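You operate a simulated robot arm through the tools that you are given. There is no shell and no other tool. Be economical: measure what you need, move in short steps, check, and stop when the job is done.

You are at the controls of a simulated robot arm. One attempt, no reset.

Task
Oil the steel strip on the nest plate, then fit the flange in the black seat and clamp it.
Fine: use the brush and its oil dish, and put the brush back. Set down upright: brush. A coat counts when it lies all over at full strength: go over it till it gets no stronger.

It is judged by the outcome, as a careful person would: the job done as asked, and still so three seconds after it is handed in. It fails if anything else is knocked over, pushed out of place, dropped, spilled or broken.

Robot
A 6-joint arm with a two-finger parallel gripper, fixed in place. Base frame: the origin is at the foot of the arm, x ahead of it, y to its left, z up; the work surface is at about z = 0.86. Lengths are in m, angles in rad, forces in N, time in s.
With the tool pointing down near the work surface it reaches from about 0.26 to 0.68 m from the base axis. Its first joint turns from -1.152 to 1.152 rad. Payload 2.9 kg.
The tool frame sits at the grasp point between the pads (the TCP): z along the fingers, y along the line on which they close. The tips reach 0.03 m beyond it. Largest opening 0.11 m; finger width 0.02, thickness 0.01; the body of the gripper, 0.048 by 0.112 m, starts 0.055 m behind the TCP.
Orientation is told as [roll, pitch, yaw] about the base's x, y, z axes, in that order, counted from this pose: with the fingers straight down and closing along the base's y, the tool's x points along the base's -x, its y along +y and its z along -z.

Tools
- The arm moves only by the tool arm_command. Its arguments are lists of equal length, an entry for each row: "travel": the shift along the tool's x, y, z in units of 25 mm (1.0 is 25 mm), a list of three; "rot": the turn, a rotation vector about the tool's x, y, z in units of 5 degrees (1.0 is 5 degrees), a list of three; "claw": the opening, from 0 (shut) to 1 (fully open). In form: {"travel": [[tx, ty, tz], ...], "rot": [[ax, ay, az], ...], "claw": [claw, ...]}. A call has 1 to 20 rows; each row shifts and turns the commanded pose from where the row before left it, along the tool's axes as they then stand. A call with a number of a shift or a turn outside -1 to 1 is refused whole. Rows are played at 5 a second. More than 0.05 m and 0.15 rad between two rows, or a gripper value outside its range, and nothing of the call is played. A pose out of reach is approached as far as the arm can. The call stops where the force on the tool passes 70 N (or 10 N more than at its start, if that is more) or the arm is blocked; 0.2 s more then pass. Each finger travels about 0.108 m/s and halts on what it meets, pressing with about 29 N; the grip force reading is that of the motor and also rises with nothing between the fingers. The clock runs only during rows and for 0.2 s after the last one: add rows that do not move to give the fingers time. The reply holds the time, the measured pose of the TCP, the force on the tool along the base axes, the opening and the grip force, in the units named above and with some noise, with the torque about the TCP (base axes, N m) and any sound that the robot's microphone picked up, and new pictures: "views" is both (left out), scene, wrist or none.
- Cameras (640 x 400 px; columns grow to the right, rows downward): "scene" is fixed at [0.0796, 0.4303, 1.3979]; the picture's right is [-0.76, -0.65, 0.00], its down [-0.28, 0.33, -0.90] and it looks along [0.59, -0.68, -0.43] (base axes); focal length 347 px, centre (320, 200). "wrist" rides on the gripper at [0.072, 0.017, -0.103] in the tool frame; the picture's right is [-0.23, 0.97, 0.00], its down [-0.76, -0.18, -0.62] and it looks along [-0.61, -0.14, 0.78] (tool axes); focal length 222 px, centre (320, 200). There is no depth. A picture from a camera that has moved, and an enlarged one, comes with that camera's place and axes in the base frame and with its lens.
- enlarge(camera, box): a new picture of the part [left, top, right, bottom] of that camera's present view, enlarged. No time passes.
- hand_in(): hands the job in; it is judged then, once.

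Work in short steps. Places have to be worked out from the pictures, the camera data and where the tool is seen: move nearer, look again, correct. Check each grasp and each placing, and mend what went wrong. You have 120 turns and 200 pictures in all, those below and enlarged ones among them. Open the gripper and draw the arm clear of the work before you hand the job in, unless the task says otherwise; then end with one line.

The tools are called by a JSON object that holds its "name" and its "arguments". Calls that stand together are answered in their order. arm_command: Moves the arm, as the interface text tells. Its arguments: {"type":"object","properties":{"travel":{"type":"array","items":{"type":"array","items":{"type":"number"}}},"rot":{"type":"array","items":{"type":"array","items":{"type":"number"}}},"claw":{"type":"array","items":{"type":"number"}},"views":{"type":"string","enum":["both","scene","wrist","none"]}},"required":["travel","rot","claw"]} The other tools are called the same way: enlarge (camera, box) takes an enlarged picture of a part of a camera's view; hand_in () hands the job in.

At the start:

```text
time: 0.0
tool_pos: [0.4573, -0.0303, 1.2273]
tool_rot: [0.0, 0.001, -0.001]
force: [0.4, -0.9, -0.6]
wrist_torque: [-0.02, 0.02, 0.0]
opening: 0.1101
grasp_force: 0.1
```

scene: 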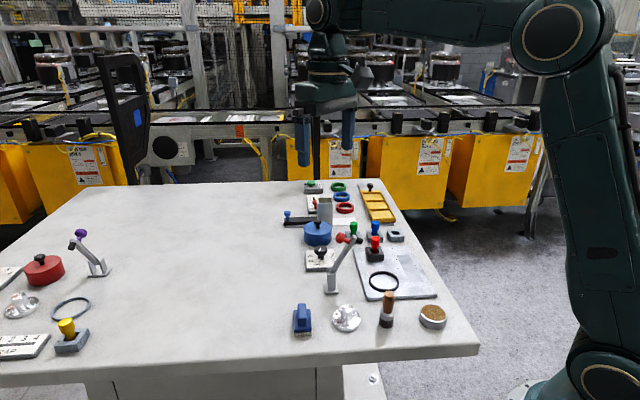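
wrist: 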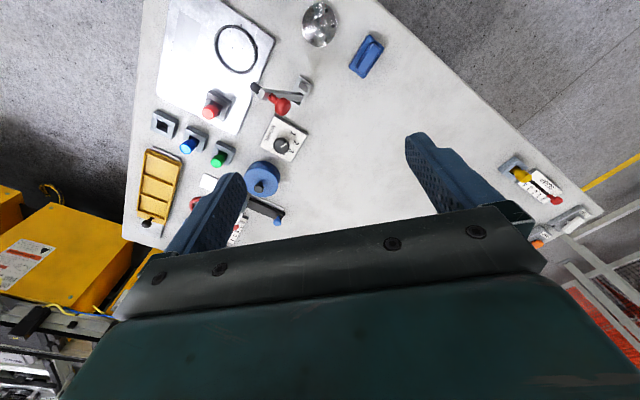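

The table holds many items; I first enlarge the scene picture to identify the brush, oil dish, nest plate, seat, flange and clamp.

{"name": "enlarge", "arguments": {"camera": "scene", "box": [270, 170, 470, 345]}}

{"name": "enlarge", "arguments": {"camera": "scene", "box": [0, 220, 140, 370]}}

{"name": "enlarge", "arguments": {"camera": "wrist", "box": [120, 0, 400, 240]}}

```text
2.29 times, centred on (370, 258) of scene
camera zoom: at [0.0796, 0.4303, 1.3979], right [-0.76, -0.65, 0.0], down [-0.28, 0.33, -0.9], along [0.59, -0.68, -0.43], focal length 793 px, centre (206, 69)
```

zoom: 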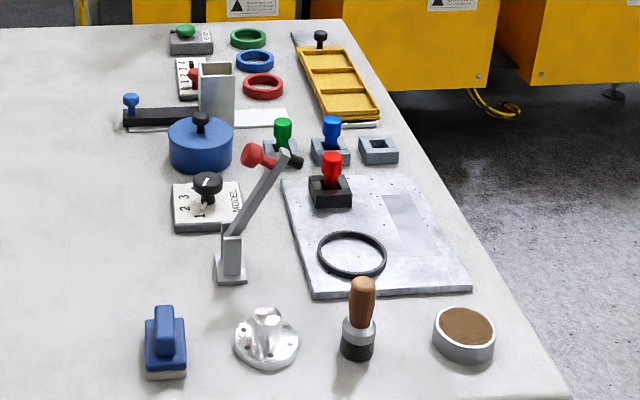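

```text
2.67 times, centred on (70, 295) of scene
camera zoom: at [0.0796, 0.4303, 1.3979], right [-0.76, -0.65, 0.0], down [-0.28, 0.33, -0.9], along [0.59, -0.68, -0.43], focal length 926 px, centre (987, -53)
```

zoom: 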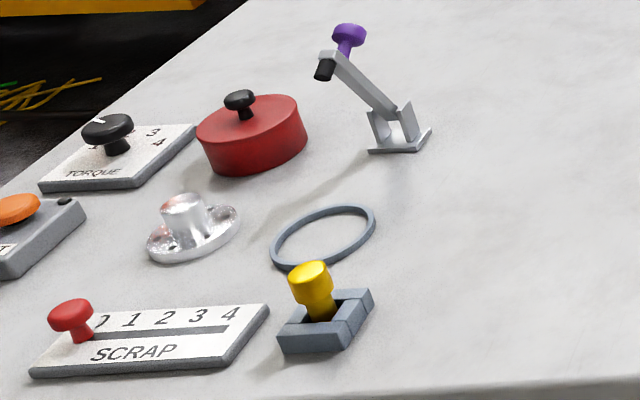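

```text
1.67 times, centred on (260, 120) of wrist
camera zoom: at [0.3845, -0.0136, 1.33], right [0.23, 0.97, 0.0], down [0.76, -0.18, 0.62], along [0.61, -0.14, -0.78], focal length 370 px, centre (420, 333)
```

zoom: 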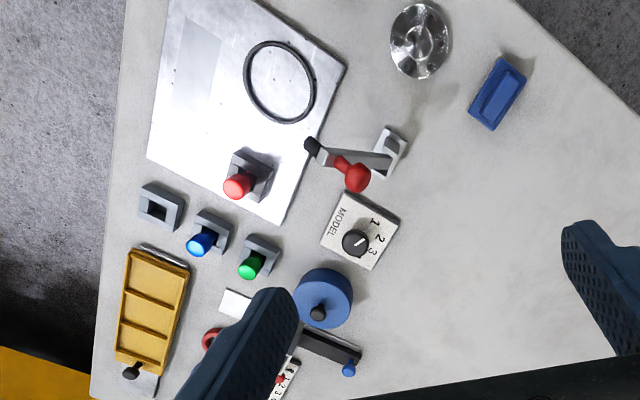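

The black ring on the bare plate is the seat, with the pale strip beside it. The flange is near (0.40,-0.015), the brush near (0.33,-0.064) and the dish near (0.256,-0.123). I move the wrist camera over this area for a closer look.

{"name": "arm_command", "arguments": {"travel": [[0.9, -0.7, 0.7], [0.9, -0.7, 0.7], [0.9, -0.7, 0.7], [0.9, -0.7, 0.7], [0.9, -0.7, 0.7], [0.9, -0.7, 0.7], [0.9, -0.7, 0.7], [0, 0, 0]], "rot": [[0, 0, 0], [0, 0, 0], [0, 0, 0], [0, 0, 0], [0, 0, 0], [0, 0, 0], [0, 0, 0], [0, 0, 0]], "claw": [1, 1, 1, 1, 1, 1, 1, 1], "views": "both"}}

```text
time: 1.8
tool_pos: [0.3004, -0.1531, 1.1026]
tool_rot: [0.0, -0.001, 0.001]
force: [-0.7, 0.1, 0.1]
wrist_torque: [0.0, 0.03, -0.01]
opening: 0.1101
grasp_force: 0.1
camera wrist: at [0.2269, -0.1356, 1.2067], right [0.23, 0.97, 0.0], down [0.76, -0.18, 0.62], along [0.61, -0.14, -0.78], focal length 222 px, centre (320, 200)
```

scene: 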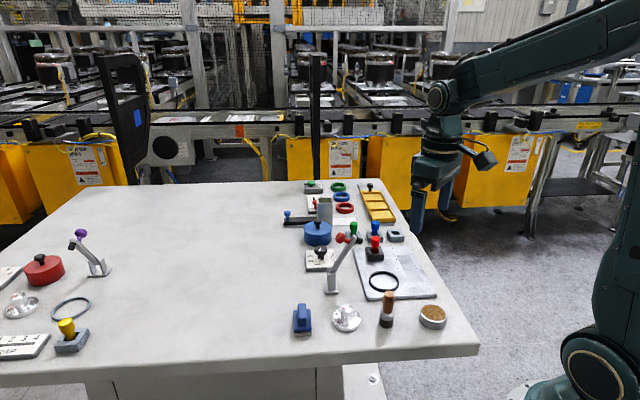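
wrist: 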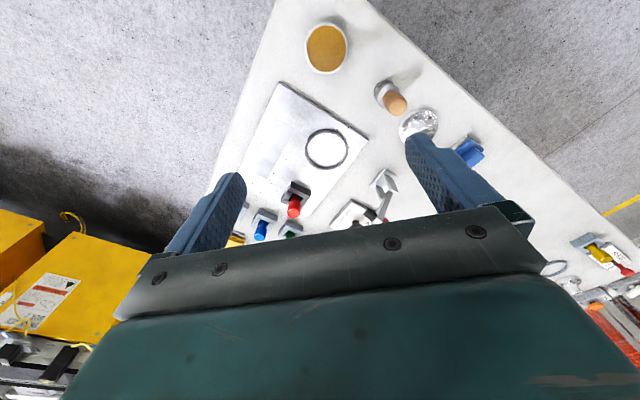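

{"name": "enlarge", "arguments": {"camera": "wrist", "box": [220, 10, 460, 240]}}

{"name": "enlarge", "arguments": {"camera": "scene", "box": [320, 225, 450, 330]}}

```text
1.74 times, centred on (340, 125) of wrist
camera zoom: at [0.2269, -0.1356, 1.2067], right [0.23, 0.97, 0.0], down [0.76, -0.18, 0.62], along [0.61, -0.14, -0.78], focal length 386 px, centre (285, 330)
```

zoom: 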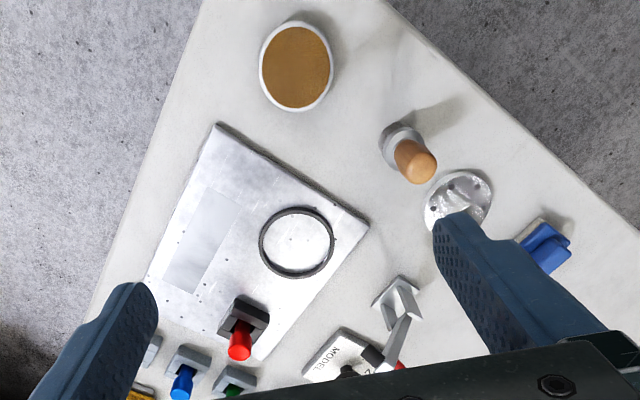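

```text
3.81 times, centred on (385, 278) of scene
camera zoom: at [0.0796, 0.4303, 1.3979], right [-0.76, -0.65, 0.0], down [-0.28, 0.33, -0.9], along [0.59, -0.68, -0.43], focal length 1322 px, centre (72, -95)
```

zoom: 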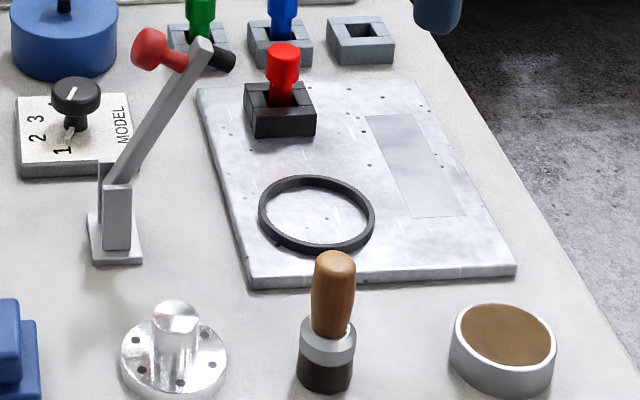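

Strip measured: centre about (0.371,-0.251), about 0.107 by 0.03, running at -45°. The brush stands at about (0.325,-0.063). I go above it with the fingers partly closed to check alignment.

{"name": "arm_command", "arguments": {"travel": [[-0.25, 0.9, 0.4], [-0.25, 0.9, 0.4], [-0.25, 0.9, 0.5], [-0.24, 0.9, 0.5], [0, 0, 0.5], [0, 0, 0.5], [0, 0, 0]], "rot": [[0, 0, 0], [0, 0, 0], [0, 0, 0], [0, 0, 0], [0, 0, 0], [0, 0, 0], [0, 0, 0]], "claw": [0.7, 0.7, 0.7, 0.7, 0.7, 0.7, 0.7], "views": "both"}}

```text
time: 3.4
tool_pos: [0.325, -0.0618, 1.0331]
tool_rot: [0.0, 0.0, 0.0]
force: [0.4, 0.7, 0.6]
wrist_torque: [0.01, 0.01, 0.0]
opening: 0.0769
grasp_force: 0.1
camera wrist: at [0.2517, -0.0453, 1.1368], right [0.23, 0.97, 0.0], down [0.76, -0.18, 0.62], along [0.61, -0.14, -0.78], focal length 222 px, centre (320, 200)
```

scene: 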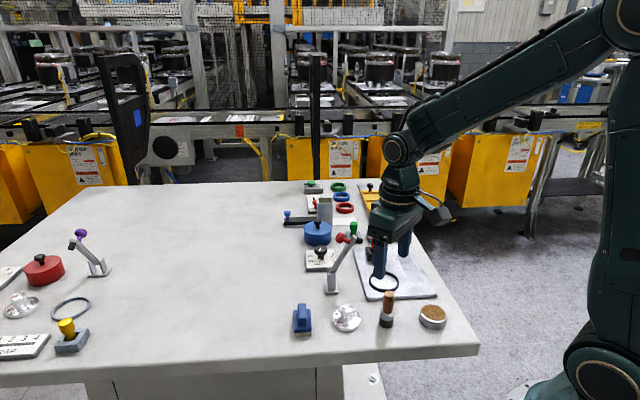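
wrist: 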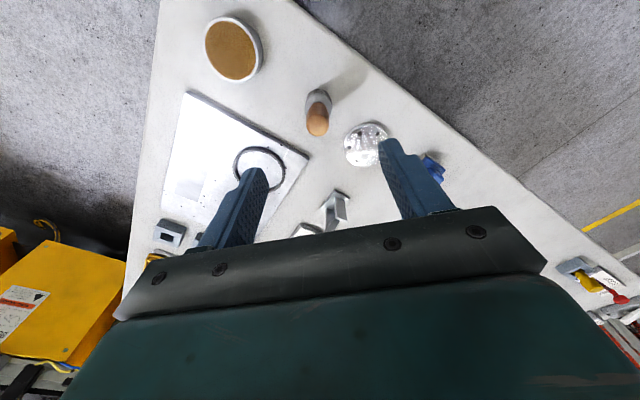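

The brush top shows at about (0.320,-0.062). I descend to z≈0.925 around the handle and check before closing.

{"name": "arm_command", "arguments": {"travel": [[0.2, 0, 0.8], [0, 0, 0.9], [0, 0, 0.9], [0, 0, 0.9], [0, 0, 0.8], [0, 0, 0]], "rot": [[0, 0, 0], [0, 0, 0], [0, 0, 0], [0, 0, 0], [0, 0, 0], [0, 0, 0]], "claw": [0.7, 0.7, 0.7, 0.7, 0.7, 0.7], "views": "both"}}

```text
time: 4.8
tool_pos: [0.3209, -0.0642, 0.9261]
tool_rot: [0.001, 0.0, 0.001]
force: [-0.3, 0.1, 1.0]
wrist_torque: [0.0, -0.04, 0.01]
opening: 0.0769
grasp_force: 0.0
camera wrist: at [0.2469, -0.0458, 1.0303], right [0.23, 0.97, 0.0], down [0.76, -0.18, 0.62], along [0.61, -0.14, -0.78], focal length 222 px, centre (320, 200)
```

scene: 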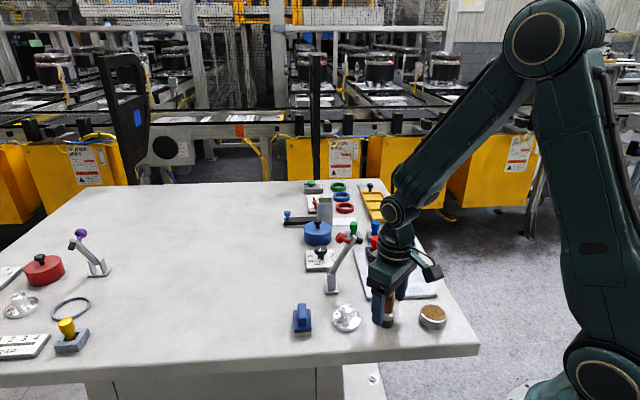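
wrist: 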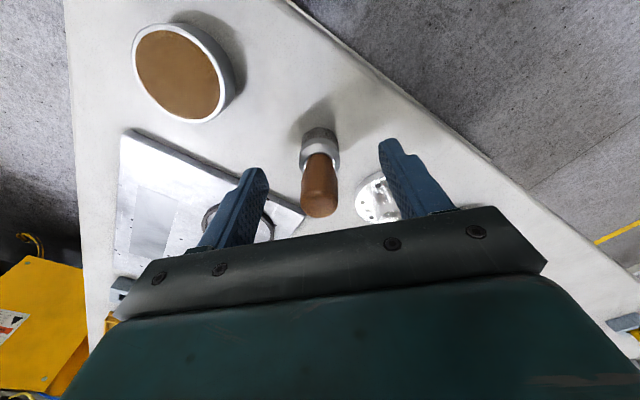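

The handle is centred between the fingers, so I close on it.

{"name": "arm_command", "arguments": {"travel": [[0, 0, 0], [0, 0, 0], [0, 0, 0], [0, 0, 0]], "rot": [[0, 0, 0], [0, 0, 0], [0, 0, 0], [0, 0, 0]], "claw": [0.4, 0.15, 0.15, 0.15], "views": "wrist"}}

```text
time: 5.8
tool_pos: [0.3199, -0.0633, 0.9264]
tool_rot: [0.0, 0.0, 0.0]
force: [0.3, 0.4, 0.5]
wrist_torque: [0.0, 0.02, -0.03]
opening: 0.0215
grasp_force: 28.9
camera wrist: at [0.247, -0.0458, 1.0305], right [0.23, 0.97, 0.0], down [0.76, -0.18, 0.62], along [0.61, -0.14, -0.78], focal length 222 px, centre (320, 200)
```

wrist: 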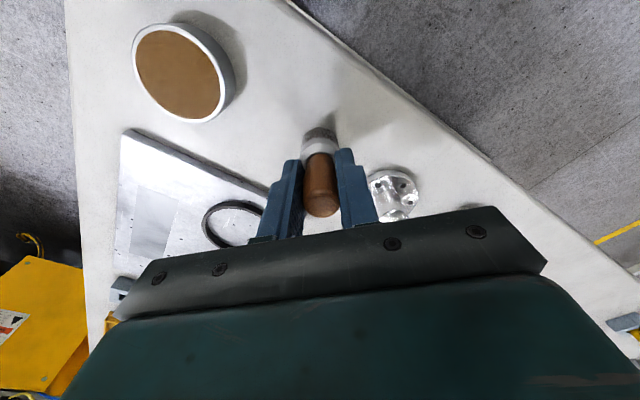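

The grip holds (21.5 mm, 29 N), with the brush bottom about 0.066 below the TCP. I lift 5 cm and move over the dish at about (0.252,-0.129).

{"name": "arm_command", "arguments": {"travel": [[0, 0, -1], [0, 0, -1], [0.9, -0.9, 0], [0.9, -0.9, 0], [0.9, -0.83, 0], [0, 0, 0], [0, 0, 0]], "rot": [[0, 0, 0], [0, 0, 0], [0, 0, 0], [0, 0, 0], [0, 0, 0], [0, 0, 0], [0, 0, 0]], "claw": [0.15, 0.15, 0.15, 0.15, 0.15, 0.15, 0.15], "views": "both"}}

{"name": "enlarge", "arguments": {"camera": "scene", "box": [370, 250, 480, 350]}}

```text
time: 7.4
tool_pos: [0.2494, -0.1284, 0.9781]
tool_rot: [-0.001, 0.0, 0.0]
force: [-0.7, 0.0, -0.5]
wrist_torque: [-0.01, 0.03, 0.03]
opening: 0.0217
grasp_force: 29.1
camera wrist: at [0.1777, -0.1112, 1.0815], right [0.23, 0.97, 0.0], down [0.76, -0.18, 0.62], along [0.61, -0.14, -0.78], focal length 222 px, centre (320, 200)
```

scene: 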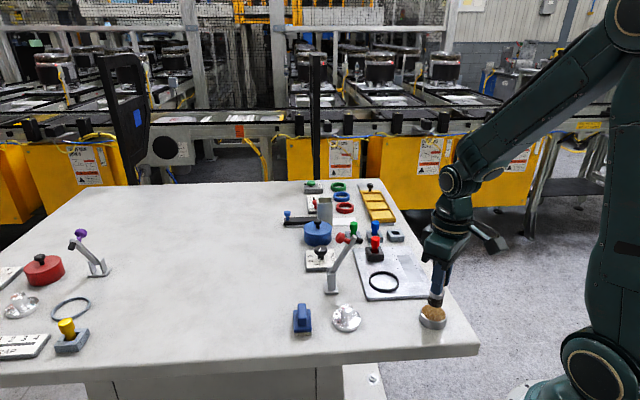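
wrist: 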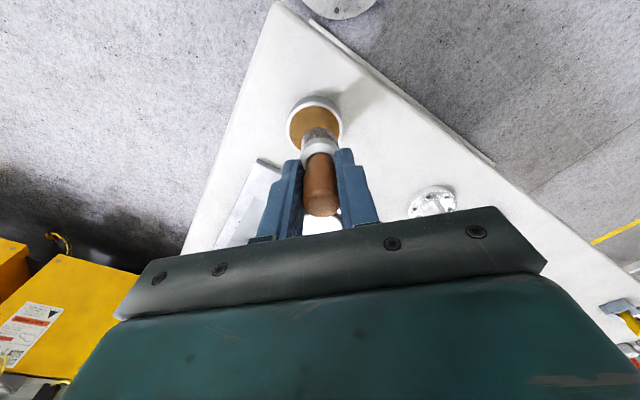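

```text
4.00 times, centred on (425, 300) of scene
camera zoom: at [0.0796, 0.4303, 1.3979], right [-0.76, -0.65, 0.0], down [-0.28, 0.33, -0.9], along [0.59, -0.68, -0.43], focal length 1388 px, centre (-100, -200)
```

zoom: 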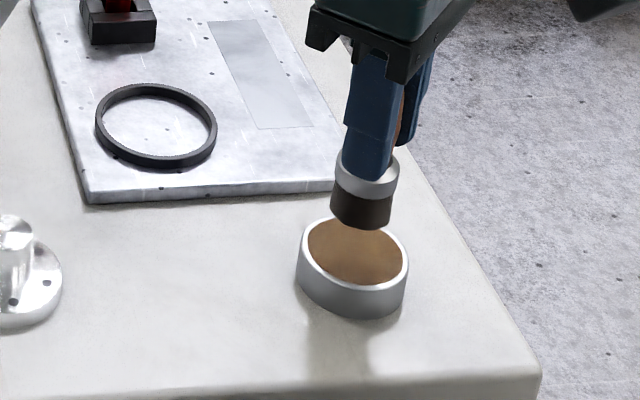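

The brush is over the dish centre to within 3 mm. I lower it in small steps, watching the force.

{"name": "arm_command", "arguments": {"travel": [[0, -0.1, 0.4], [0, 0, 0.4], [0, 0, 0.4], [0, 0, 0.2], [0, 0, 0]], "rot": [[0, 0, 0], [0, 0, 0], [0, 0, 0], [0, 0, 0], [0, 0, 0]], "claw": [0.15, 0.15, 0.15, 0.15, 0.15], "views": "none"}}

{"name": "enlarge", "arguments": {"camera": "scene", "box": [370, 250, 480, 350]}}

```text
time: 8.7
tool_pos: [0.2519, -0.1323, 0.9429]
tool_rot: [-0.003, -0.006, 0.001]
force: [-5.1, 1.4, 16.1]
wrist_torque: [0.12, 0.21, 0.0]
opening: 0.0221
grasp_force: 29.1
stopped in row 5: the force on the tool passed its limit at 74 N (the readings are from after the stop); the commanded pose is now the measured one
```

```text
4.00 times, centred on (425, 300) of scene
camera zoom: at [0.0794, 0.4304, 1.3979], right [-0.76, -0.65, 0.0], down [-0.28, 0.33, -0.9], along [0.59, -0.68, -0.43], focal length 1388 px, centre (-100, -200)
```

zoom: 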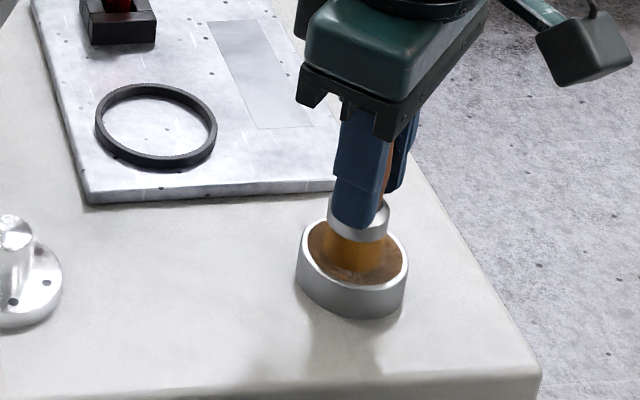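

The bristles are soaked. I lift clear and carry the brush over the near end of the strip at a safe height to refine the strip position.

{"name": "arm_command", "arguments": {"travel": [[0, 0, -0.6], [0, 0, -0.9], [0, 0, -0.3], [-0.95, -0.95, 0], [-0.95, -0.95, 0], [-0.95, -0.95, 0], [-0.85, -0.88, 0], [0, 0, 0]], "rot": [[0, 0, 0], [0, 0, 0], [0, 0, 0], [0, 0, 0], [0, 0, 0], [0, 0, 0], [0, 0, 0], [0, 0, 0]], "claw": [0.15, 0.15, 0.15, 0.15, 0.15, 0.15, 0.15, 0.15], "views": "wrist"}}

{"name": "enlarge", "arguments": {"camera": "wrist", "box": [220, 40, 420, 240]}}

{"name": "enlarge", "arguments": {"camera": "scene", "box": [370, 230, 480, 330]}}

```text
time: 10.5
tool_pos: [0.3468, -0.2276, 0.9869]
tool_rot: [-0.005, -0.007, 0.001]
force: [-0.2, -0.2, -0.6]
wrist_torque: [0.0, -0.02, -0.01]
opening: 0.022
grasp_force: 28.8
camera wrist: at [0.2722, -0.2101, 1.0906], right [0.23, 0.97, 0.0], down [0.76, -0.18, 0.63], along [0.61, -0.14, -0.78], focal length 222 px, centre (320, 200)
```

wrist: 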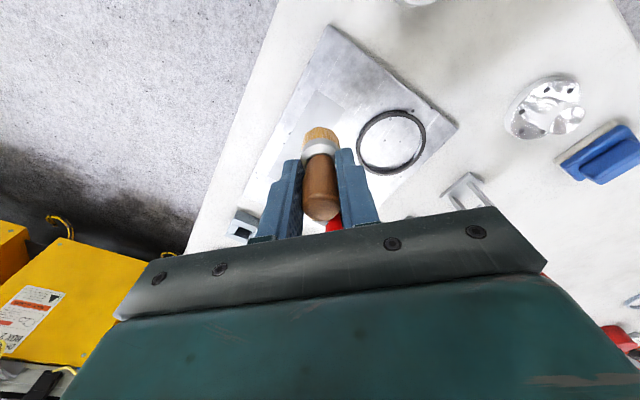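

```text
2.00 times, centred on (320, 140) of wrist
camera zoom: at [0.2722, -0.2101, 1.0906], right [0.23, 0.97, 0.0], down [0.76, -0.18, 0.63], along [0.61, -0.14, -0.78], focal length 444 px, centre (320, 320)
```

zoom: 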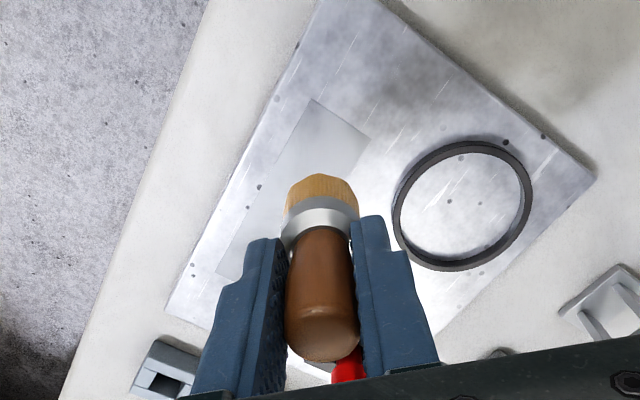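

```text
4.00 times, centred on (425, 280) of scene
camera zoom: at [0.0797, 0.4303, 1.3979], right [-0.76, -0.65, 0.0], down [-0.28, 0.33, -0.9], along [0.59, -0.68, -0.43], focal length 1388 px, centre (-100, -120)
```

zoom: 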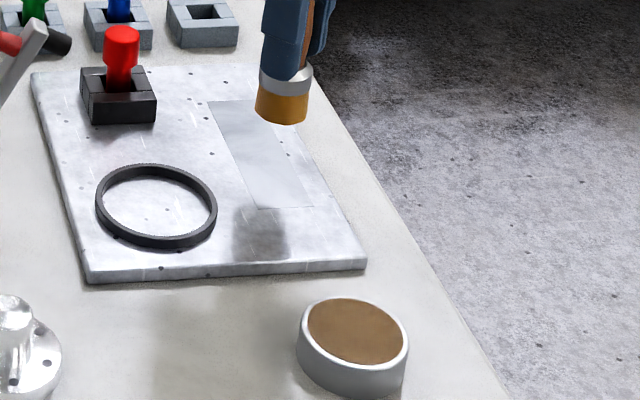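

The wrist views agree that the strip's centre line runs from (0.330,-0.213) to (0.410,-0.290). I move to the near end and lower to just above the expected contact at TCP z≈0.936.

{"name": "arm_command", "arguments": {"travel": [[0.32, 0.24, 0.5], [0, 0, 0.8], [0, 0, 0.56], [0, 0, 0]], "rot": [[0, 0, 0], [0, 0, 0], [0, 0, 0], [0, 0, 0]], "claw": [0.15, 0.15, 0.15, 0.15], "views": "wrist"}}

{"name": "enlarge", "arguments": {"camera": "scene", "box": [370, 230, 480, 330]}}

```text
time: 11.5
tool_pos: [0.338, -0.2212, 0.9423]
tool_rot: [-0.004, -0.005, 0.0]
force: [-0.6, 0.8, -1.3]
wrist_torque: [0.0, 0.02, 0.02]
opening: 0.0218
grasp_force: 29.1
camera wrist: at [0.2643, -0.203, 1.0446], right [0.23, 0.97, 0.0], down [0.76, -0.18, 0.63], along [0.61, -0.14, -0.78], focal length 222 px, centre (320, 200)
```

wrist: 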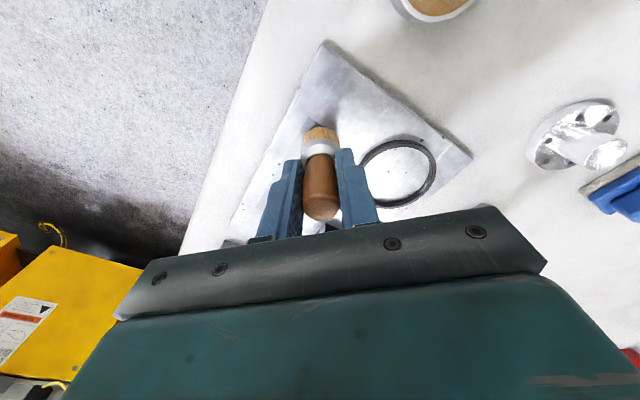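

```text
4.00 times, centred on (425, 280) of scene
camera zoom: at [0.0797, 0.4303, 1.3979], right [-0.76, -0.65, 0.0], down [-0.28, 0.33, -0.9], along [0.59, -0.68, -0.43], focal length 1388 px, centre (-100, -120)
```

zoom: 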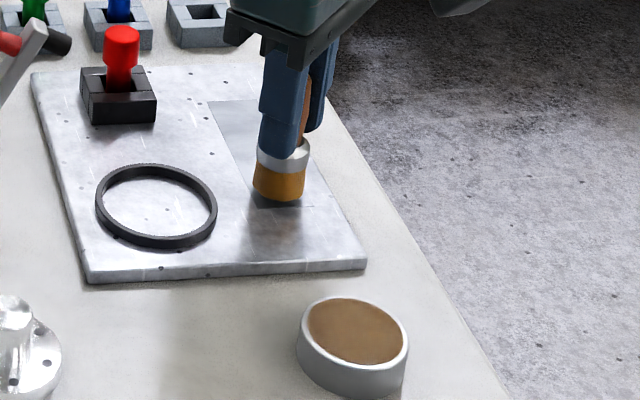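

Nearly touching and centred. I lower gently by 5 mm while watching the force.

{"name": "arm_command", "arguments": {"travel": [[0, 0, 0.08], [0, 0, 0.06], [0, 0, 0.06], [0, 0, 0]], "rot": [[0, 0, 0], [0, 0, 0], [0, 0, 0], [0, 0, 0]], "claw": [0.15, 0.15, 0.15, 0.15], "views": "none"}}

{"name": "enlarge", "arguments": {"camera": "scene", "box": [370, 230, 480, 330]}}

```text
time: 12.5
tool_pos: [0.3383, -0.2201, 0.9366]
tool_rot: [-0.004, -0.006, -0.001]
force: [0.5, 0.8, -1.2]
wrist_torque: [-0.01, 0.02, 0.0]
opening: 0.0222
grasp_force: 29.7
```

```text
4.00 times, centred on (425, 280) of scene
camera zoom: at [0.0796, 0.4303, 1.3979], right [-0.76, -0.65, 0.0], down [-0.28, 0.33, -0.9], along [0.59, -0.68, -0.43], focal length 1388 px, centre (-100, -120)
```

zoom: 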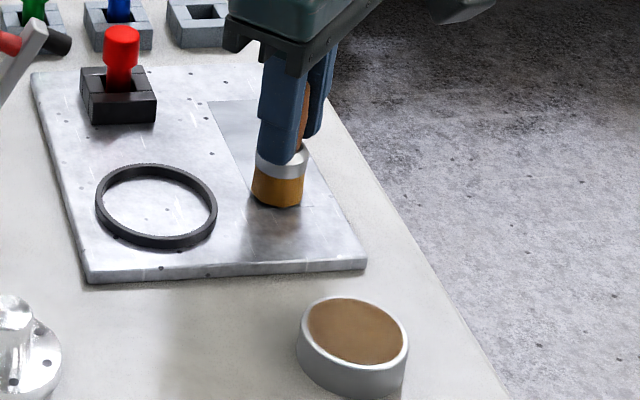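

No force yet, so I lower another 2 mm.

{"name": "arm_command", "arguments": {"travel": [[0, 0, 0.04], [0, 0, 0.04], [0, 0, 0]], "rot": [[0, 0, 0], [0, 0, 0], [0, 0, 0]], "claw": [0.15, 0.15, 0.15], "views": "none"}}

```text
time: 13.3
tool_pos: [0.3389, -0.2201, 0.9354]
tool_rot: [-0.005, -0.007, -0.001]
force: [0.5, 0.5, -2.0]
wrist_torque: [-0.04, -0.02, -0.01]
opening: 0.0219
grasp_force: 29.0
```

{"name": "arm_command", "arguments": {"travel": [[0, 0, 0.05], [0, 0, 0.05], [0, 0, 0]], "rot": [[0, 0, 0], [0, 0, 0], [0, 0, 0]], "claw": [0.15, 0.15, 0.15], "views": "none"}}

{"name": "enlarge", "arguments": {"camera": "scene", "box": [370, 230, 480, 330]}}

```text
time: 14.1
tool_pos: [0.3388, -0.2206, 0.9327]
tool_rot: [-0.004, -0.007, -0.001]
force: [-2.4, 2.9, 12.3]
wrist_torque: [0.22, 0.0, 0.03]
opening: 0.0219
grasp_force: 28.9
```

```text
4.00 times, centred on (425, 280) of scene
camera zoom: at [0.0794, 0.4305, 1.3978], right [-0.76, -0.65, 0.0], down [-0.28, 0.33, -0.9], along [0.59, -0.68, -0.43], focal length 1388 px, centre (-100, -120)
```

zoom: 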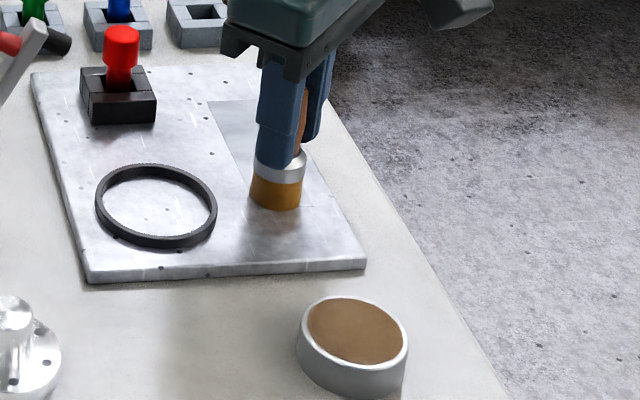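

Light contact at 12 N. I stroke along the centre line to the far end and look.

{"name": "arm_command", "arguments": {"travel": [[-0.27, -0.26, 0], [-0.27, -0.26, 0], [-0.27, -0.26, 0], [-0.27, -0.26, 0], [-0.27, -0.26, 0], [-0.27, -0.26, 0], [-0.27, -0.26, 0], [-0.27, -0.26, 0], [-0.27, -0.26, 0], [-0.27, -0.26, 0], [0, 0, 0]], "rot": [[0, 0, 0], [0, 0, 0], [0, 0, 0], [0, 0, 0], [0, 0, 0], [0, 0, 0], [0, 0, 0], [0, 0, 0], [0, 0, 0], [0, 0, 0], [0, 0, 0]], "claw": [0.15, 0.15, 0.15, 0.15, 0.15, 0.15, 0.15, 0.15, 0.15, 0.15, 0.15], "views": "wrist"}}

{"name": "enlarge", "arguments": {"camera": "scene", "box": [370, 230, 480, 330]}}

```text
time: 16.5
tool_pos: [0.4056, -0.2843, 0.9333]
tool_rot: [-0.003, -0.006, 0.0]
force: [-5.0, 5.1, 20.5]
wrist_torque: [0.3, 0.08, 0.08]
opening: 0.0221
grasp_force: 28.9
camera wrist: at [0.3318, -0.2671, 1.0368], right [0.23, 0.97, 0.0], down [0.76, -0.18, 0.63], along [0.61, -0.14, -0.78], focal length 222 px, centre (320, 200)
```

wrist: 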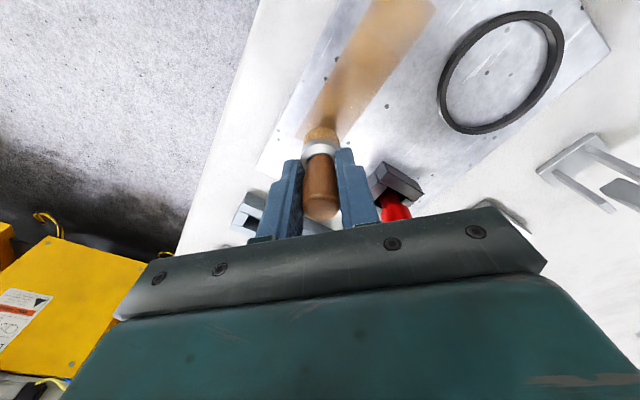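

```text
4.00 times, centred on (425, 280) of scene
camera zoom: at [0.0793, 0.4306, 1.3978], right [-0.76, -0.65, 0.0], down [-0.28, 0.33, -0.9], along [0.59, -0.69, -0.43], focal length 1388 px, centre (-100, -120)
```

zoom: 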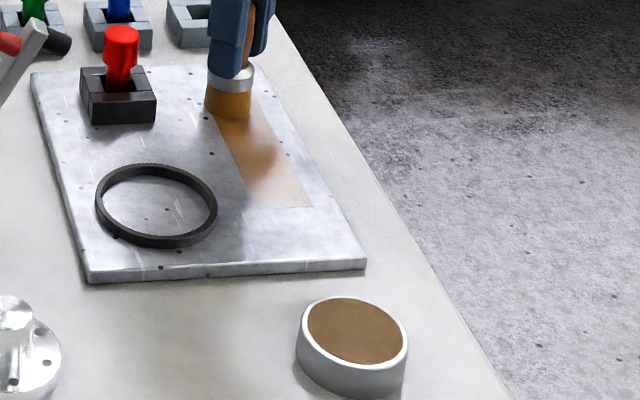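

The coat takes. I go back with a 5 mm sideways offset, then forward with an offset to the other side.

{"name": "arm_command", "arguments": {"travel": [[-0.14, 0.14, 0], [0.27, 0.26, 0], [0.27, 0.26, 0], [0.27, 0.26, 0], [0.27, 0.26, 0], [0.27, 0.26, 0], [0.27, 0.26, 0], [0.27, 0.26, 0], [0.27, 0.26, 0], [0.27, 0.26, 0], [0.27, 0.26, 0], [0.03, 0.03, 0], [0.14, -0.14, 0], [0.14, -0.14, 0]], "rot": [[0, 0, 0], [0, 0, 0], [0, 0, 0], [0, 0, 0], [0, 0, 0], [0, 0, 0], [0, 0, 0], [0, 0, 0], [0, 0, 0], [0, 0, 0], [0, 0, 0], [0, 0, 0], [0, 0, 0], [0, 0, 0]], "claw": [0.15, 0.15, 0.15, 0.15, 0.15, 0.15, 0.15, 0.15, 0.15, 0.15, 0.15, 0.15, 0.15, 0.15], "views": "none"}}

{"name": "arm_command", "arguments": {"travel": [[-0.27, -0.26, 0], [-0.27, -0.26, 0], [-0.27, -0.26, 0], [-0.27, -0.26, 0], [-0.27, -0.26, 0], [-0.27, -0.26, 0], [-0.27, -0.26, 0], [-0.27, -0.26, 0], [-0.27, -0.26, 0], [-0.27, -0.26, 0], [-0.06, -0.06, 0], [0, 0, 0]], "rot": [[0, 0, 0], [0, 0, 0], [0, 0, 0], [0, 0, 0], [0, 0, 0], [0, 0, 0], [0, 0, 0], [0, 0, 0], [0, 0, 0], [0, 0, 0], [0, 0, 0], [0, 0, 0]], "claw": [0.15, 0.15, 0.15, 0.15, 0.15, 0.15, 0.15, 0.15, 0.15, 0.15, 0.15, 0.15], "views": "wrist"}}

{"name": "enlarge", "arguments": {"camera": "scene", "box": [370, 230, 480, 330]}}

```text
time: 19.5
tool_pos: [0.3343, -0.2199, 0.9328]
tool_rot: [-0.003, -0.007, 0.003]
force: [8.2, 10.7, 33.2]
wrist_torque: [0.58, -0.66, 0.07]
opening: 0.0219
grasp_force: 28.8
```

```text
time: 22.1
tool_pos: [0.404, -0.2894, 0.9335]
tool_rot: [-0.003, -0.008, 0.001]
force: [-5.9, 5.5, 24.1]
wrist_torque: [0.33, 0.19, 0.03]
opening: 0.0218
grasp_force: 29.0
camera wrist: at [0.3297, -0.2716, 1.0366], right [0.23, 0.97, 0.0], down [0.76, -0.18, 0.63], along [0.61, -0.14, -0.78], focal length 222 px, centre (320, 200)
```

wrist: 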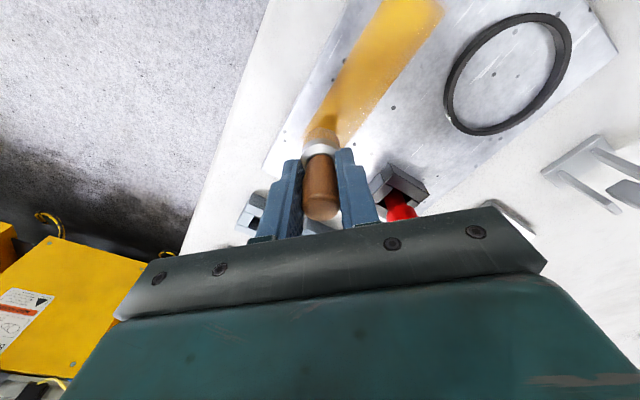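

```text
4.00 times, centred on (425, 280) of scene
camera zoom: at [0.0792, 0.4307, 1.3978], right [-0.76, -0.65, 0.0], down [-0.28, 0.33, -0.9], along [0.59, -0.69, -0.43], focal length 1388 px, centre (-100, -120)
```

zoom: 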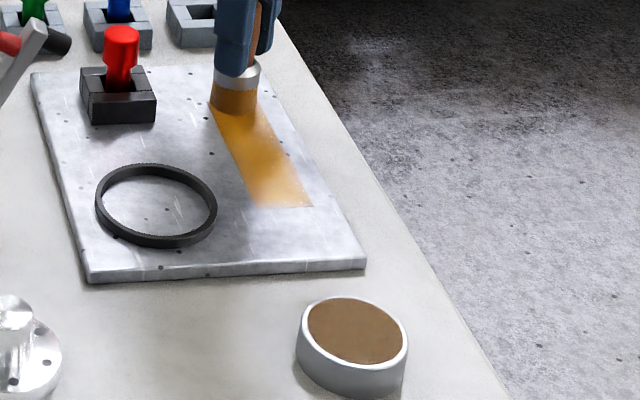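

The coat is getting stronger but the edges and the near end are weaker. I continue with wider lateral offsets and a little further at the ends.

{"name": "arm_command", "arguments": {"travel": [[0.12, -0.12, 0], [-0.1, -0.1, 0], [0.27, 0.26, 0], [0.27, 0.26, 0], [0.27, 0.26, 0], [0.27, 0.26, 0], [0.27, 0.26, 0], [0.27, 0.26, 0], [0.27, 0.26, 0], [0.27, 0.26, 0], [0.27, 0.26, 0], [0.27, 0.26, 0], [0.27, 0.26, 0], [-0.13, 0.13, 0], [-0.13, 0.13, 0], [-0.13, 0.13, 0], [-0.13, 0.13, 0]], "rot": [[0, 0, 0], [0, 0, 0], [0, 0, 0], [0, 0, 0], [0, 0, 0], [0, 0, 0], [0, 0, 0], [0, 0, 0], [0, 0, 0], [0, 0, 0], [0, 0, 0], [0, 0, 0], [0, 0, 0], [0, 0, 0], [0, 0, 0], [0, 0, 0], [0, 0, 0]], "claw": [0.15, 0.15, 0.15, 0.15, 0.15, 0.15, 0.15, 0.15, 0.15, 0.15, 0.15, 0.15, 0.15, 0.15, 0.15, 0.15, 0.15], "views": "none"}}

{"name": "arm_command", "arguments": {"travel": [[-0.27, -0.26, 0], [-0.27, -0.26, 0], [-0.27, -0.26, 0], [-0.27, -0.26, 0], [-0.27, -0.26, 0], [-0.27, -0.26, 0], [-0.27, -0.26, 0], [-0.27, -0.26, 0], [-0.27, -0.26, 0], [-0.27, -0.26, 0], [-0.27, -0.26, 0], [0.1, -0.1, 0], [0.1, -0.1, 0], [0, 0, 0]], "rot": [[0, 0, 0], [0, 0, 0], [0, 0, 0], [0, 0, 0], [0, 0, 0], [0, 0, 0], [0, 0, 0], [0, 0, 0], [0, 0, 0], [0, 0, 0], [0, 0, 0], [0, 0, 0], [0, 0, 0], [0, 0, 0]], "claw": [0.15, 0.15, 0.15, 0.15, 0.15, 0.15, 0.15, 0.15, 0.15, 0.15, 0.15, 0.15, 0.15, 0.15], "views": "wrist"}}

{"name": "enlarge", "arguments": {"camera": "scene", "box": [370, 230, 480, 330]}}

```text
time: 25.7
tool_pos: [0.3418, -0.2114, 0.933]
tool_rot: [-0.007, -0.007, -0.003]
force: [-11.4, -11.5, 39.5]
wrist_torque: [-0.39, 0.59, 0.04]
opening: 0.0222
grasp_force: 29.0
```

```text
time: 28.7
tool_pos: [0.4097, -0.2874, 0.9334]
tool_rot: [-0.004, -0.007, 0.001]
force: [4.1, 1.3, 9.3]
wrist_torque: [0.12, -0.42, 0.0]
opening: 0.0222
grasp_force: 29.4
camera wrist: at [0.3366, -0.2693, 1.0366], right [0.23, 0.97, 0.0], down [0.76, -0.17, 0.63], along [0.61, -0.15, -0.78], focal length 222 px, centre (320, 200)
```

wrist: 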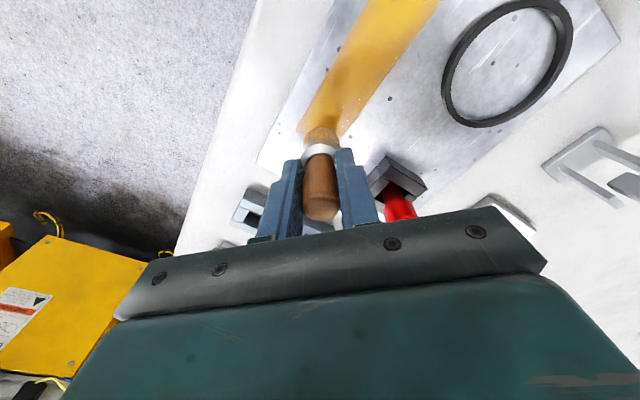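

```text
4.00 times, centred on (425, 280) of scene
camera zoom: at [0.0796, 0.4304, 1.3979], right [-0.76, -0.65, 0.0], down [-0.28, 0.33, -0.9], along [0.59, -0.68, -0.43], focal length 1388 px, centre (-100, -120)
```

zoom: 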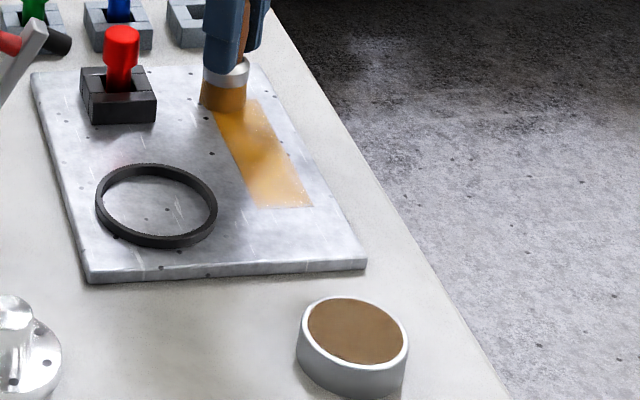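

The near end and the edges still look thinner. I lift, inspect the strip, and go back for more oil.

{"name": "arm_command", "arguments": {"travel": [[0, 0, -0.9], [0, 0, -0.9], [0.91, 0.9, 0], [0.91, 0.9, 0], [0.91, 0.9, 0], [0.91, 0.9, 0], [0.91, 0.9, 0], [0.91, 0.9, 0], [0.88, 0.85, 0], [0, 0, 0]], "rot": [[0, 0, 0], [0, 0, 0], [0, 0, 0], [0, 0, 0], [0, 0, 0], [0, 0, 0], [0, 0, 0], [0, 0, 0], [0, 0, 0], [0, 0, 0]], "claw": [0.15, 0.15, 0.15, 0.15, 0.15, 0.15, 0.15, 0.15, 0.15, 0.15], "views": "wrist"}}

{"name": "enlarge", "arguments": {"camera": "scene", "box": [380, 230, 480, 330]}}

```text
time: 30.9
tool_pos: [0.2519, -0.1285, 0.9753]
tool_rot: [-0.005, -0.007, 0.0]
force: [0.6, -0.8, -1.3]
wrist_torque: [-0.02, 0.02, 0.0]
opening: 0.0222
grasp_force: 28.9
camera wrist: at [0.178, -0.1113, 1.0789], right [0.23, 0.97, 0.0], down [0.76, -0.18, 0.63], along [0.61, -0.14, -0.78], focal length 222 px, centre (320, 200)
```

wrist: 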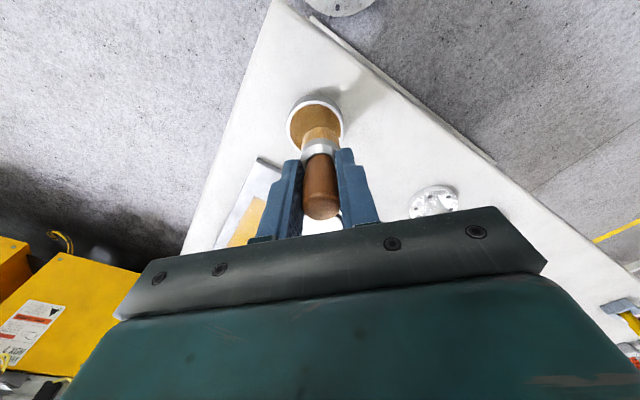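

```text
4.00 times, centred on (430, 280) of scene
camera zoom: at [0.0796, 0.4303, 1.3979], right [-0.76, -0.65, 0.0], down [-0.28, 0.33, -0.9], along [0.59, -0.68, -0.43], focal length 1388 px, centre (-120, -120)
```

zoom: 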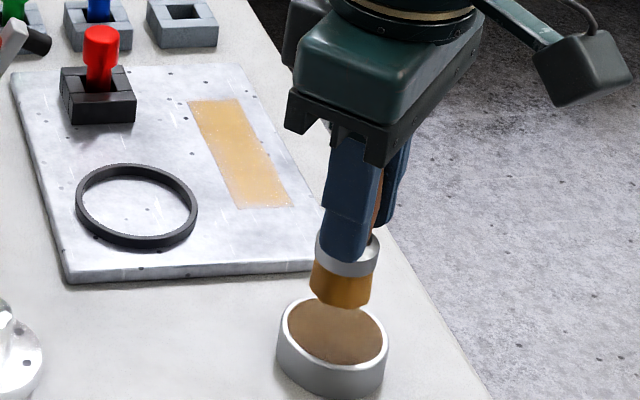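

The coat is fairly even but still pale, with speckles along the edges. I dip again, more gently.

{"name": "arm_command", "arguments": {"travel": [[0, 0, 0.4], [0, 0, 0.4], [0, 0, 0.2], [0, 0, 0.1], [0, 0, 0]], "rot": [[0, 0, 0], [0, 0, 0], [0, 0, 0], [0, 0, 0], [0, 0, 0]], "claw": [0.15, 0.15, 0.15, 0.15, 0.15], "views": "none"}}

{"name": "enlarge", "arguments": {"camera": "scene", "box": [380, 240, 480, 340]}}

```text
time: 32.1
tool_pos: [0.2503, -0.1309, 0.9477]
tool_rot: [-0.004, -0.007, 0.0]
force: [-0.4, 0.1, -1.0]
wrist_torque: [-0.01, -0.02, 0.03]
opening: 0.0217
grasp_force: 28.6
```

```text
4.00 times, centred on (430, 290) of scene
camera zoom: at [0.0796, 0.4303, 1.3979], right [-0.76, -0.65, 0.0], down [-0.28, 0.33, -0.9], along [0.59, -0.68, -0.43], focal length 1388 px, centre (-120, -160)
```

zoom: 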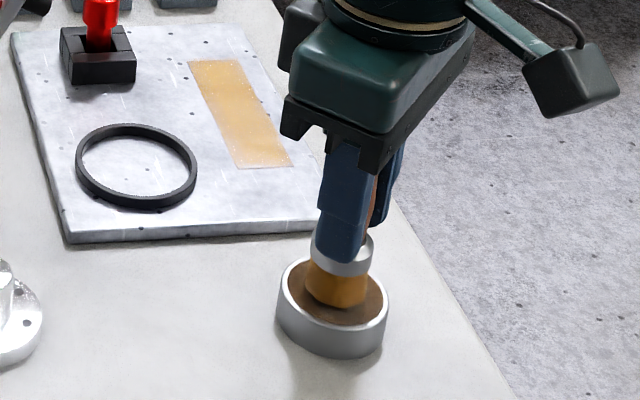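

I go down a few more millimetres to touch the pad.

{"name": "arm_command", "arguments": {"travel": [[0, 0, 0.05], [0, 0, 0.05], [0, 0, 0.04], [0, 0, 0]], "rot": [[0, 0, 0], [0, 0, 0], [0, 0, 0], [0, 0, 0]], "claw": [0.15, 0.15, 0.15, 0.15], "views": "none"}}

```text
time: 33.1
tool_pos: [0.2517, -0.1314, 0.9458]
tool_rot: [-0.003, -0.007, 0.0]
force: [0.3, -0.4, -1.3]
wrist_torque: [0.03, -0.02, 0.02]
opening: 0.0219
grasp_force: 28.6
```

{"name": "arm_command", "arguments": {"travel": [[0, 0, 0.06], [0, 0, 0.06], [0, 0, 0]], "rot": [[0, 0, 0], [0, 0, 0], [0, 0, 0]], "claw": [0.15, 0.15, 0.15], "views": "none"}}

{"name": "enlarge", "arguments": {"camera": "scene", "box": [380, 240, 480, 340]}}

```text
time: 33.9
tool_pos: [0.2514, -0.1323, 0.9434]
tool_rot: [-0.003, -0.01, 0.0]
force: [-5.2, 2.9, 28.6]
wrist_torque: [0.16, 0.03, 0.07]
opening: 0.022
grasp_force: 29.1
```

```text
4.00 times, centred on (430, 290) of scene
camera zoom: at [0.0793, 0.4305, 1.3978], right [-0.76, -0.65, 0.0], down [-0.28, 0.33, -0.9], along [0.59, -0.68, -0.43], focal length 1388 px, centre (-120, -160)
```

zoom: 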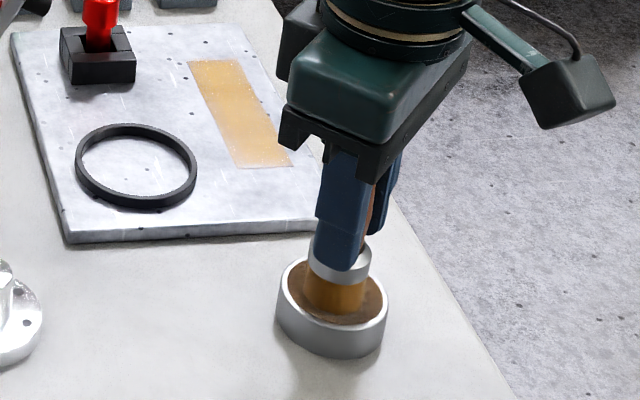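

The brush is loaded again. I return to the near end at the left edge, touch down, and start a second set of passes.

{"name": "arm_command", "arguments": {"travel": [[0, 0, -0.75], [0, 0, -0.75], [-0.8, -0.94, 0], [-0.8, -0.94, 0], [-0.8, -0.94, 0], [-0.78, -0.92, 0], [0, 0, 0.8], [0, 0, 0.7], [0, 0, 0.25], [0, 0, 0.1], [0, 0, 0.05], [0, 0, 0]], "rot": [[0, 0, 0], [0, 0, 0], [0, 0, 0], [0, 0, 0], [0, 0, 0], [0, 0, 0], [0, 0, 0], [0, 0, 0], [0, 0, 0], [0, 0, 0], [0, 0, 0], [0, 0, 0]], "claw": [0.15, 0.15, 0.15, 0.15, 0.15, 0.15, 0.15, 0.15, 0.15, 0.15, 0.15, 0.15], "views": "none"}}

```text
time: 36.5
tool_pos: [0.332, -0.2253, 0.9343]
tool_rot: [-0.004, -0.005, 0.001]
force: [-0.6, 0.6, -1.2]
wrist_torque: [-0.01, 0.04, 0.0]
opening: 0.0217
grasp_force: 29.2
```

Just above contact. I lower 2 mm and stroke the left edge to the far end, then shift to the centre and return.

{"name": "arm_command", "arguments": {"travel": [[0, 0, 0.05], [0, 0, 0.05], [-0.25, -0.24, 0], [-0.25, -0.24, 0], [-0.25, -0.24, 0], [-0.25, -0.24, 0], [-0.25, -0.24, 0], [-0.25, -0.24, 0], [-0.25, -0.24, 0], [-0.25, -0.24, 0], [-0.25, -0.24, 0], [-0.25, -0.24, 0], [-0.25, -0.24, 0], [-0.11, 0.11, 0], [-0.11, 0.11, 0]], "rot": [[0, 0, 0], [0, 0, 0], [0, 0, 0], [0, 0, 0], [0, 0, 0], [0, 0, 0], [0, 0, 0], [0, 0, 0], [0, 0, 0], [0, 0, 0], [0, 0, 0], [0, 0, 0], [0, 0, 0], [0, 0, 0], [0, 0, 0]], "claw": [0.15, 0.15, 0.15, 0.15, 0.15, 0.15, 0.15, 0.15, 0.15, 0.15, 0.15, 0.15, 0.15, 0.15, 0.15], "views": "none"}}

{"name": "arm_command", "arguments": {"travel": [[0.25, 0.24, 0], [0.25, 0.24, 0], [0.25, 0.24, 0], [0.25, 0.24, 0], [0.25, 0.24, 0], [0.25, 0.24, 0], [0.25, 0.24, 0], [0.25, 0.24, 0], [0.25, 0.24, 0], [0.25, 0.24, 0], [0.25, 0.24, 0], [-0.11, 0.11, 0], [-0.11, 0.11, 0]], "rot": [[0, 0, 0], [0, 0, 0], [0, 0, 0], [0, 0, 0], [0, 0, 0], [0, 0, 0], [0, 0, 0], [0, 0, 0], [0, 0, 0], [0, 0, 0], [0, 0, 0], [0, 0, 0], [0, 0, 0]], "claw": [0.15, 0.15, 0.15, 0.15, 0.15, 0.15, 0.15, 0.15, 0.15, 0.15, 0.15, 0.15, 0.15], "views": "none"}}

{"name": "arm_command", "arguments": {"travel": [[-0.25, -0.24, 0], [-0.25, -0.24, 0], [-0.25, -0.24, 0], [-0.25, -0.24, 0], [-0.25, -0.24, 0], [-0.25, -0.24, 0], [-0.25, -0.24, 0], [-0.25, -0.24, 0], [-0.25, -0.24, 0], [-0.25, -0.24, 0], [-0.25, -0.24, 0], [0, 0, 0]], "rot": [[0, 0, 0], [0, 0, 0], [0, 0, 0], [0, 0, 0], [0, 0, 0], [0, 0, 0], [0, 0, 0], [0, 0, 0], [0, 0, 0], [0, 0, 0], [0, 0, 0], [0, 0, 0]], "claw": [0.15, 0.15, 0.15, 0.15, 0.15, 0.15, 0.15, 0.15, 0.15, 0.15, 0.15, 0.15], "views": "wrist"}}

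{"name": "enlarge", "arguments": {"camera": "scene", "box": [380, 230, 480, 330]}}

```text
time: 39.7
tool_pos: [0.405, -0.2865, 0.9334]
tool_rot: [-0.009, -0.011, -0.002]
force: [-5.4, -9.1, 26.0]
wrist_torque: [-0.3, 0.24, 0.03]
opening: 0.0219
grasp_force: 29.0
```

```text
time: 42.5
tool_pos: [0.3427, -0.2143, 0.9322]
tool_rot: [-0.008, -0.009, -0.003]
force: [-9.2, -12.7, 44.5]
wrist_torque: [-0.39, 0.44, 0.07]
opening: 0.022
grasp_force: 29.1
```

```text
time: 45.1
tool_pos: [0.4106, -0.2801, 0.9329]
tool_rot: [-0.002, -0.007, 0.0]
force: [-6.8, 6.7, 27.8]
wrist_torque: [0.45, 0.01, 0.1]
opening: 0.0222
grasp_force: 29.0
camera wrist: at [0.3373, -0.262, 1.0364], right [0.23, 0.97, 0.0], down [0.76, -0.17, 0.63], along [0.61, -0.14, -0.78], focal length 222 px, centre (320, 200)
```

wrist: 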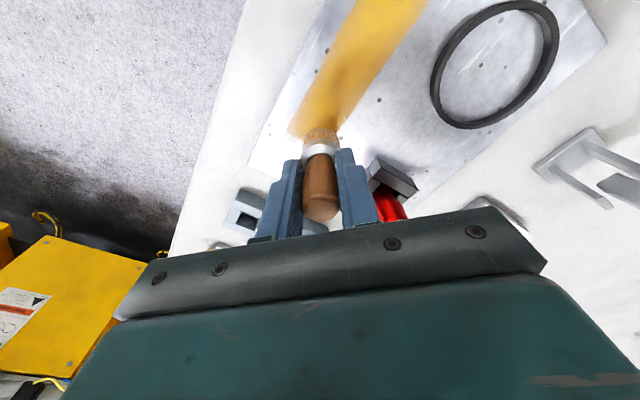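

```text
4.00 times, centred on (430, 280) of scene
camera zoom: at [0.0792, 0.4307, 1.3978], right [-0.76, -0.65, 0.0], down [-0.28, 0.33, -0.9], along [0.59, -0.69, -0.43], focal length 1388 px, centre (-120, -120)
```

zoom: 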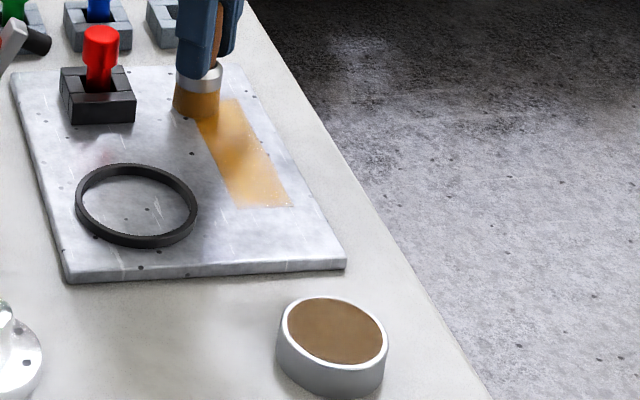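

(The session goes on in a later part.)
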